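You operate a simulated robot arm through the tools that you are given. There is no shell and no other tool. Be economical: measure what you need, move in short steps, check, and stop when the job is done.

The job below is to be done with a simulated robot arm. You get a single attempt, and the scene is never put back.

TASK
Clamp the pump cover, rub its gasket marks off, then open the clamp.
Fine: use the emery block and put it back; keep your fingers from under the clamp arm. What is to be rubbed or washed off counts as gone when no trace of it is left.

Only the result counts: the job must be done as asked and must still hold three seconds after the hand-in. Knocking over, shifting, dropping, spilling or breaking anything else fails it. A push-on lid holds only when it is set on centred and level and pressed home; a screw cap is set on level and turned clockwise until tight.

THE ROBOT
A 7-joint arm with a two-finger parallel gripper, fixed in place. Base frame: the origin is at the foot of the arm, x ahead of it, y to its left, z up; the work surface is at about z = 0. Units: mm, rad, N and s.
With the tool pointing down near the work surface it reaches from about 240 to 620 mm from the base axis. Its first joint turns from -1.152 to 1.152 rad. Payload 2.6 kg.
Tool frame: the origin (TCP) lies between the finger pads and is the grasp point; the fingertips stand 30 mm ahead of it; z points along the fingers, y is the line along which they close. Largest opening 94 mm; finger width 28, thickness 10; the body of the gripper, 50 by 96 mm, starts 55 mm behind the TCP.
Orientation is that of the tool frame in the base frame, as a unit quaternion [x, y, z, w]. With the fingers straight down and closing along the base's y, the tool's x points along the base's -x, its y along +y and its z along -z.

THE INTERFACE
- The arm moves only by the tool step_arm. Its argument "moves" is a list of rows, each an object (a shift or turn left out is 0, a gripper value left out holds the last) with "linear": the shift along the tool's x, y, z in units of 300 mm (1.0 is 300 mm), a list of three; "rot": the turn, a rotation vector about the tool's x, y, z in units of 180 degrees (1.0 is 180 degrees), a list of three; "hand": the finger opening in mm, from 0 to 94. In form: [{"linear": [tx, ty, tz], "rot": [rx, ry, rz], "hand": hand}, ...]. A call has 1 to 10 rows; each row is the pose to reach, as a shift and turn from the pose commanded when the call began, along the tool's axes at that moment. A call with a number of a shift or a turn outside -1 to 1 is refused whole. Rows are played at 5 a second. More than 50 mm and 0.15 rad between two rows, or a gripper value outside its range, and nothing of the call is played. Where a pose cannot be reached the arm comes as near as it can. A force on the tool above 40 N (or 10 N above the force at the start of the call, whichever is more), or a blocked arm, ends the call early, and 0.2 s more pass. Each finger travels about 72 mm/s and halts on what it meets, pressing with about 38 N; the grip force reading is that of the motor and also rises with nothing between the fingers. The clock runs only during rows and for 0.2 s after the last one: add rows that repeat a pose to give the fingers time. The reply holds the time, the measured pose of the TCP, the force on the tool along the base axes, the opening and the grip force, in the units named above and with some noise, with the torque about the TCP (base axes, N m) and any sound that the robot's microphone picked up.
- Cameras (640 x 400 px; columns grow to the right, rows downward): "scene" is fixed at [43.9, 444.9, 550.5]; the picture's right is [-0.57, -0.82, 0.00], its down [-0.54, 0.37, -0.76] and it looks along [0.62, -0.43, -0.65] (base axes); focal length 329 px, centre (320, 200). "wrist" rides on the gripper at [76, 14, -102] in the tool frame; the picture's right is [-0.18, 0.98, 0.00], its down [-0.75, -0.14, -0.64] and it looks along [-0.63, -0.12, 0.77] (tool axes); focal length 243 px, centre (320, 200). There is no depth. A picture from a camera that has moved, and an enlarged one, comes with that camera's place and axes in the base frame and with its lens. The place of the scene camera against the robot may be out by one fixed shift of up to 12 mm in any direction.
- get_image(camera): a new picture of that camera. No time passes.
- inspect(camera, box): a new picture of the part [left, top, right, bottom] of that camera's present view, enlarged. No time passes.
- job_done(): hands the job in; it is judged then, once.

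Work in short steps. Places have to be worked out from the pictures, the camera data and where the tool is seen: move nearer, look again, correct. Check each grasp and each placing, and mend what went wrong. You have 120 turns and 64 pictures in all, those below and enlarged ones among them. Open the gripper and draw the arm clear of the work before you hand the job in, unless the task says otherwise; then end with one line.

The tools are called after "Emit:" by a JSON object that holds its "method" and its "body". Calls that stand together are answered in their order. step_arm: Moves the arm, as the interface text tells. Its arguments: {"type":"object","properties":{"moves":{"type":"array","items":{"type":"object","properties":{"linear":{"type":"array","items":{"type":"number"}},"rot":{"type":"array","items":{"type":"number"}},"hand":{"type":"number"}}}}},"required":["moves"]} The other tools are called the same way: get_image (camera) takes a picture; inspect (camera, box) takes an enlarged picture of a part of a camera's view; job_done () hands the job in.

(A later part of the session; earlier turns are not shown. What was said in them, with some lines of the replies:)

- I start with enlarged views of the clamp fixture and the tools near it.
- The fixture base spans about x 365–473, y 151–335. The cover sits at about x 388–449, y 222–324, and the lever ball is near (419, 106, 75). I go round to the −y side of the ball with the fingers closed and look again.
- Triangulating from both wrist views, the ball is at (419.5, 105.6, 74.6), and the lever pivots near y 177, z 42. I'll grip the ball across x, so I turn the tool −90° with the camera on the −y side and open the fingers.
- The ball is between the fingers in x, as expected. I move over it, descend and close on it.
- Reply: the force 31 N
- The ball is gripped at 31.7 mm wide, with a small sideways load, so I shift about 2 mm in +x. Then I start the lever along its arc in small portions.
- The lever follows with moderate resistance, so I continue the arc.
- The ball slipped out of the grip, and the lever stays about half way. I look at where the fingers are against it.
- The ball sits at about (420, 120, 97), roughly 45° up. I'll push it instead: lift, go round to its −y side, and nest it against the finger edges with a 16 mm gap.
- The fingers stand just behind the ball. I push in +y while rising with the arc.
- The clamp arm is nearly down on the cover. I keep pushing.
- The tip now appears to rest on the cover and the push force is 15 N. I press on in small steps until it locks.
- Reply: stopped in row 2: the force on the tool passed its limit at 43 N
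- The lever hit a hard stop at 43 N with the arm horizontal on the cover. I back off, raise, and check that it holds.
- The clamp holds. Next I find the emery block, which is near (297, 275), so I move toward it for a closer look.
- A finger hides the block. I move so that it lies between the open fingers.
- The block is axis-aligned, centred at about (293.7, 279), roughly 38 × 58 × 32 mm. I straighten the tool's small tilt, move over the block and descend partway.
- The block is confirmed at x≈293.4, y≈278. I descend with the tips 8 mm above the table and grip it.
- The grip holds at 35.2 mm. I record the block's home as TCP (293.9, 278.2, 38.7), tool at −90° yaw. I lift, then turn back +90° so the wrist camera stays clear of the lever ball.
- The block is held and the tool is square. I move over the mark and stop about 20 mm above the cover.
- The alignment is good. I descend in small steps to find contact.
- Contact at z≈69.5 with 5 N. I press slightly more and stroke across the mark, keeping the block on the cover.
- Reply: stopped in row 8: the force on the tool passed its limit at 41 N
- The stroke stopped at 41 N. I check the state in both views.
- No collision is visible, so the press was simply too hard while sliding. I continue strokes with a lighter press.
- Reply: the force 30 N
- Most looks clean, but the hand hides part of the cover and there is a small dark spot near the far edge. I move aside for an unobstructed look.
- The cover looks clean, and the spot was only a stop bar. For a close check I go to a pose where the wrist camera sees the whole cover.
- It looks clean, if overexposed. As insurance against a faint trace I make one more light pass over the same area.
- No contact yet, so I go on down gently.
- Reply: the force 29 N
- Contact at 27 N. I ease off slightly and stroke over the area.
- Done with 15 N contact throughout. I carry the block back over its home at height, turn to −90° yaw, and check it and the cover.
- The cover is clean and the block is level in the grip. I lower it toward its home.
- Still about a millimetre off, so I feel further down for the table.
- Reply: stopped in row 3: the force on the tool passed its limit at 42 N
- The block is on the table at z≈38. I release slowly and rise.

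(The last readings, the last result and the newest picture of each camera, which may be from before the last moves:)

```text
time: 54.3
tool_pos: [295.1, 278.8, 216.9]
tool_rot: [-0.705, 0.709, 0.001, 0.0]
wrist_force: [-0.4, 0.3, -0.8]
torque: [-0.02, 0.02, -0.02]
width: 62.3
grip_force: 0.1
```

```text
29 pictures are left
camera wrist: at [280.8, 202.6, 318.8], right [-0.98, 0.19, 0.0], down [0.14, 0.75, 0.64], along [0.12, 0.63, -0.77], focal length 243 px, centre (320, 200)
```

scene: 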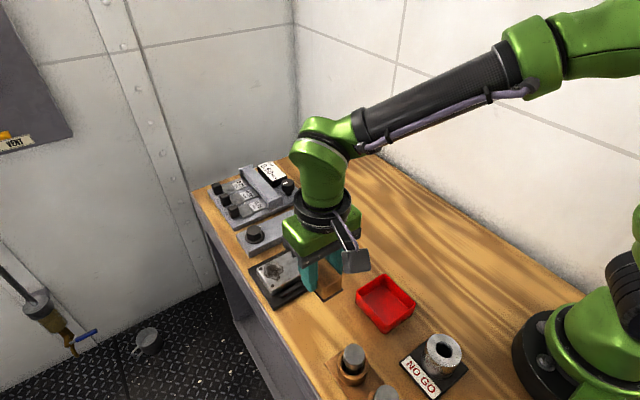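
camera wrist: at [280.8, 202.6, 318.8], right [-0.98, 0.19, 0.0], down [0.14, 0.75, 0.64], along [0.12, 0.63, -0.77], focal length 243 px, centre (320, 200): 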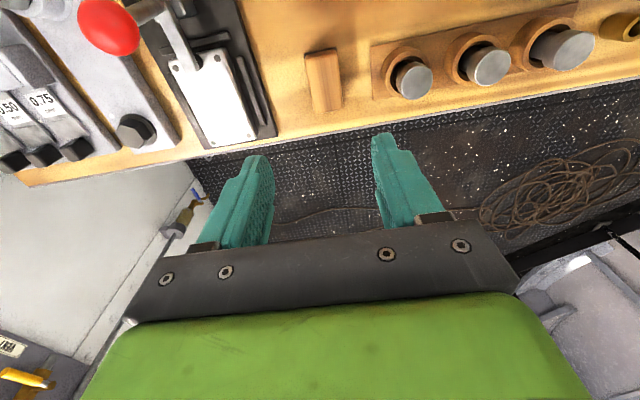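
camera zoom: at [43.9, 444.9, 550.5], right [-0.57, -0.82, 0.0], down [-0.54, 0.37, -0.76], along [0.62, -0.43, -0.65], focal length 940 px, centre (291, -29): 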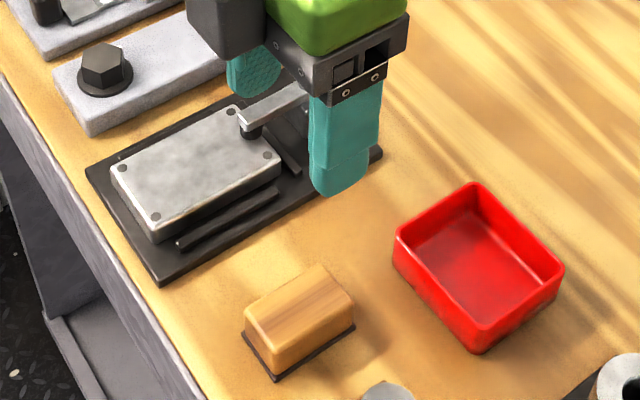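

The block is back in place and the cover is clean. To open the clamp I go to the +y side of the ball, above the arm, with a 16 mm finger gap.

Emit:
{"method": "step_arm", "body": {"moves": [{"linear": [0.04, -0.14, 0], "hand": 16}, {"linear": [0.09, -0.28, 0]}, {"linear": [0.14, -0.42, 0]}, {"linear": [0.153, -0.42, 0.08]}, {"linear": [0.153, -0.42, 0.2]}, {"linear": [0.153, -0.42, 0.29]}, {"linear": [0.153, -0.42, 0.29]}]}}

Emit:
{"method": "inspect", "body": {"camera": "scene", "box": [230, 150, 390, 290]}}

Emit:
{"method": "get_image", "body": {"camera": "wrist"}}

```text
time: 55.9
tool_pos: [422.3, 229.4, 132.5]
tool_rot: [-0.705, 0.709, 0.0, -0.001]
wrist_force: [0.6, -0.2, 0.0]
torque: [0.01, 0.0, 0.02]
width: 15.8
grip_force: 0.1
```

```text
2.86 times, centred on (310, 220) of scene
camera zoom: at [43.9, 444.9, 550.5], right [-0.57, -0.82, 0.0], down [-0.54, 0.37, -0.76], along [0.62, -0.43, -0.65], focal length 940 px, centre (349, 143)
```

zoom: 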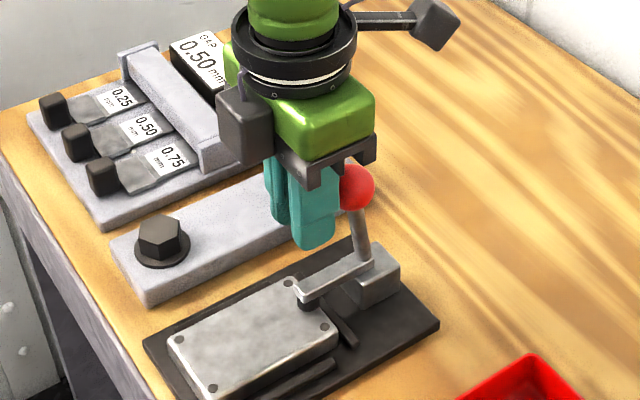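

```text
27 pictures are left
camera wrist: at [407.8, 152.9, 233.8], right [-0.98, 0.19, 0.0], down [0.14, 0.75, 0.64], along [0.12, 0.63, -0.77], focal length 243 px, centre (320, 200)
```

wrist: 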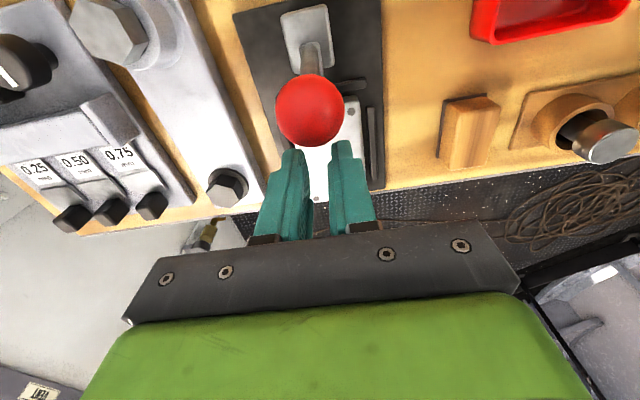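

The ball is at (420, 192.6, ~119), just behind the fingers. I push it toward −y, following the arc down.

Emit:
{"method": "step_arm", "body": {"moves": [{"linear": [0.03, 0, 0.01]}, {"linear": [0.057, 0, 0.01]}, {"linear": [0.083, 0, 0.01]}, {"linear": [0.107, 0, 0.012]}, {"linear": [0.13, 0, 0.014]}, {"linear": [0.152, 0, 0.019]}, {"linear": [0.173, 0, 0.027]}, {"linear": [0.195, 0, 0.036]}, {"linear": [0.215, 0, 0.047]}]}}

Emit:
{"method": "inspect", "body": {"camera": "scene", "box": [230, 150, 390, 290]}}

```text
time: 57.9
tool_pos: [420.0, 166.4, 116.1]
tool_rot: [-0.705, 0.709, 0.0, 0.001]
wrist_force: [0.7, 0.3, 0.6]
torque: [0.01, 0.02, 0.03]
width: 16.5
grip_force: 0.6
```

```text
2.86 times, centred on (310, 220) of scene
camera zoom: at [43.9, 444.9, 550.5], right [-0.57, -0.82, 0.0], down [-0.54, 0.37, -0.76], along [0.62, -0.43, -0.65], focal length 940 px, centre (349, 143)
```

zoom: 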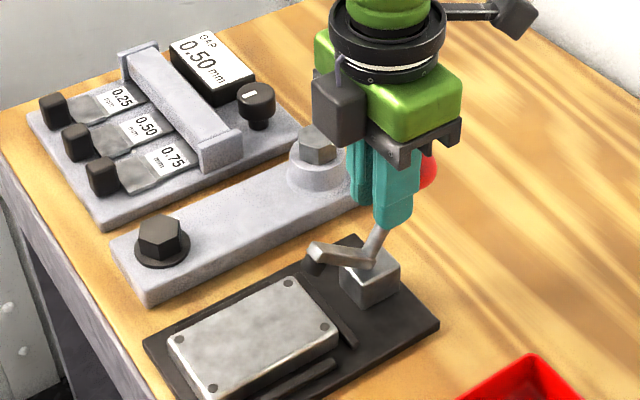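

The arm lifts well, so I continue until the handle reaches its open stop.

Emit:
{"method": "step_arm", "body": {"moves": [{"linear": [0.019, 0, 0.013]}, {"linear": [0.038, 0, 0.027]}, {"linear": [0.055, 0, 0.042]}, {"linear": [0.07, 0, 0.057]}, {"linear": [0.082, 0, 0.072]}, {"linear": [0.092, 0, 0.087]}, {"linear": [0.101, 0, 0.102]}, {"linear": [0.108, 0, 0.117]}]}}

Emit:
{"method": "inspect", "body": {"camera": "scene", "box": [230, 150, 390, 290]}}

```text
time: 59.7
tool_pos: [419.8, 133.1, 82.2]
tool_rot: [-0.706, 0.708, 0.0, 0.001]
wrist_force: [1.4, 2.0, 0.5]
torque: [0.03, 0.02, 0.05]
width: 16.4
grip_force: 0.9
```

```text
2.86 times, centred on (310, 220) of scene
camera zoom: at [43.9, 444.9, 550.5], right [-0.57, -0.82, 0.0], down [-0.54, 0.37, -0.76], along [0.62, -0.43, -0.65], focal length 940 px, centre (349, 143)
```

zoom: 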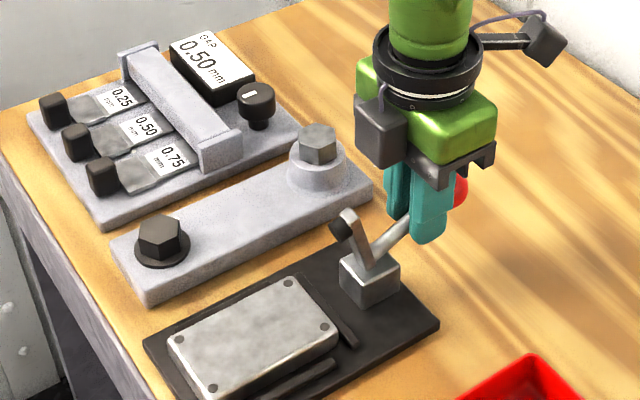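

It is almost at its original open angle. I push slightly more to the stop.

Emit:
{"method": "step_arm", "body": {"moves": [{"linear": [0.01, 0, 0.008]}, {"linear": [0.018, 0, 0.016]}, {"linear": [0.026, 0, 0.022]}, {"linear": [0.034, 0, 0.025]}]}}

```text
time: 60.7
tool_pos: [420.9, 134.8, 77.1]
tool_rot: [0.711, -0.704, -0.004, -0.01]
wrist_force: [5.1, 17.7, -2.7]
torque: [0.11, -0.21, -0.26]
width: 11.4
grip_force: 34.7
stopped in row 4: the force on the tool passed its limit at 41 N (the readings are from after the stop); the commanded pose is now the measured one
```

It hit the hard stop at 41 N, so the clamp is fully open. I open the fingers a little, back off from the ball and rise clear.

Emit:
{"method": "step_arm", "body": {"moves": [{"linear": [-0.015, 0, 0], "hand": 24}, {"linear": [-0.02, 0, 0], "hand": 30}, {"linear": [-0.02, 0, -0.1]}, {"linear": [-0.02, 0, -0.25]}, {"linear": [-0.02, 0, -0.4]}, {"linear": [0.1, 0, -0.5]}, {"linear": [0.22, 0, -0.55]}, {"linear": [0.3, 0, -0.55]}, {"linear": [0.3, 0, -0.55]}]}}

Emit:
{"method": "inspect", "body": {"camera": "scene", "box": [230, 180, 390, 310]}}

Emit:
{"method": "get_image", "body": {"camera": "scene"}}

```text
time: 62.7
tool_pos: [420.8, 35.6, 240.7]
tool_rot: [0.708, -0.706, -0.001, -0.006]
wrist_force: [-0.1, 0.1, -0.3]
torque: [-0.02, 0.01, 0.04]
width: 30.0
grip_force: 0.1
```

```text
3.08 times, centred on (310, 245) of scene
camera zoom: at [43.9, 444.9, 550.5], right [-0.57, -0.82, 0.0], down [-0.54, 0.37, -0.76], along [0.62, -0.43, -0.65], focal length 1012 px, centre (351, 62)
```

zoom: 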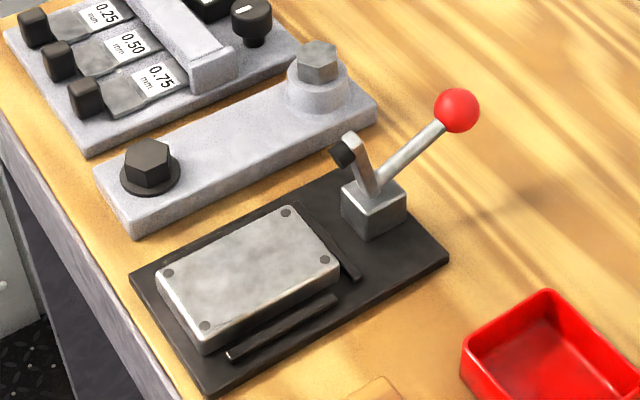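

```text
23 pictures are left
```

scene: 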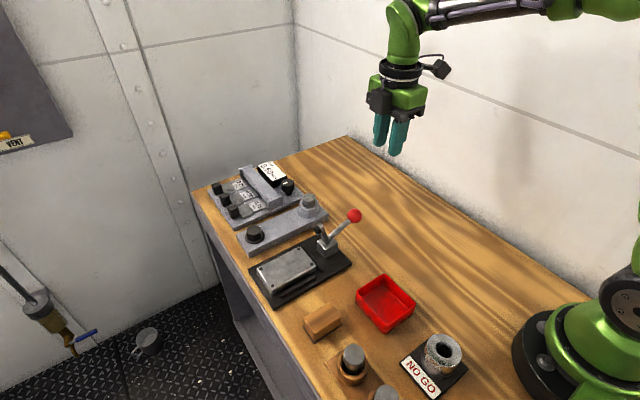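

The clamp is fully open, the block is home, and the arm is clear. I take one last close look at the cover for traces.

Emit:
{"method": "inspect", "body": {"camera": "scene", "box": [250, 240, 325, 300]}}

```text
6.67 times, centred on (288, 270) of scene
camera zoom: at [43.9, 444.9, 550.5], right [-0.57, -0.82, 0.0], down [-0.54, 0.37, -0.76], along [0.62, -0.43, -0.65], focal length 2193 px, centre (537, -267)
```

zoom: 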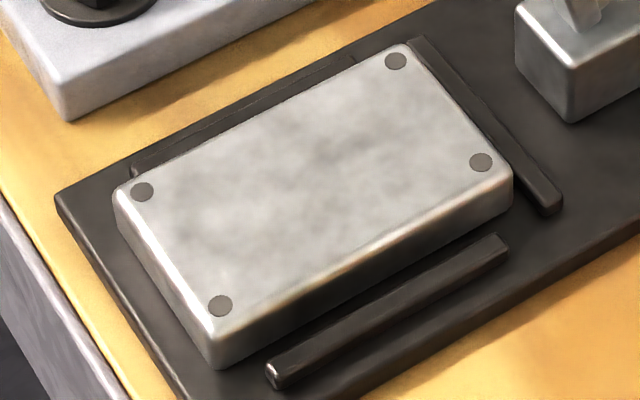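

No trace of the mark is left on the cover, so I hand the job in.

Emit:
{"method": "job_done", "body": {}}

```text
The job is handed in.
```

I clamped the pump cover, rubbed its gasket marks off with no trace visible, put the emery block back in its place, and left the clamp open with the arm clear.
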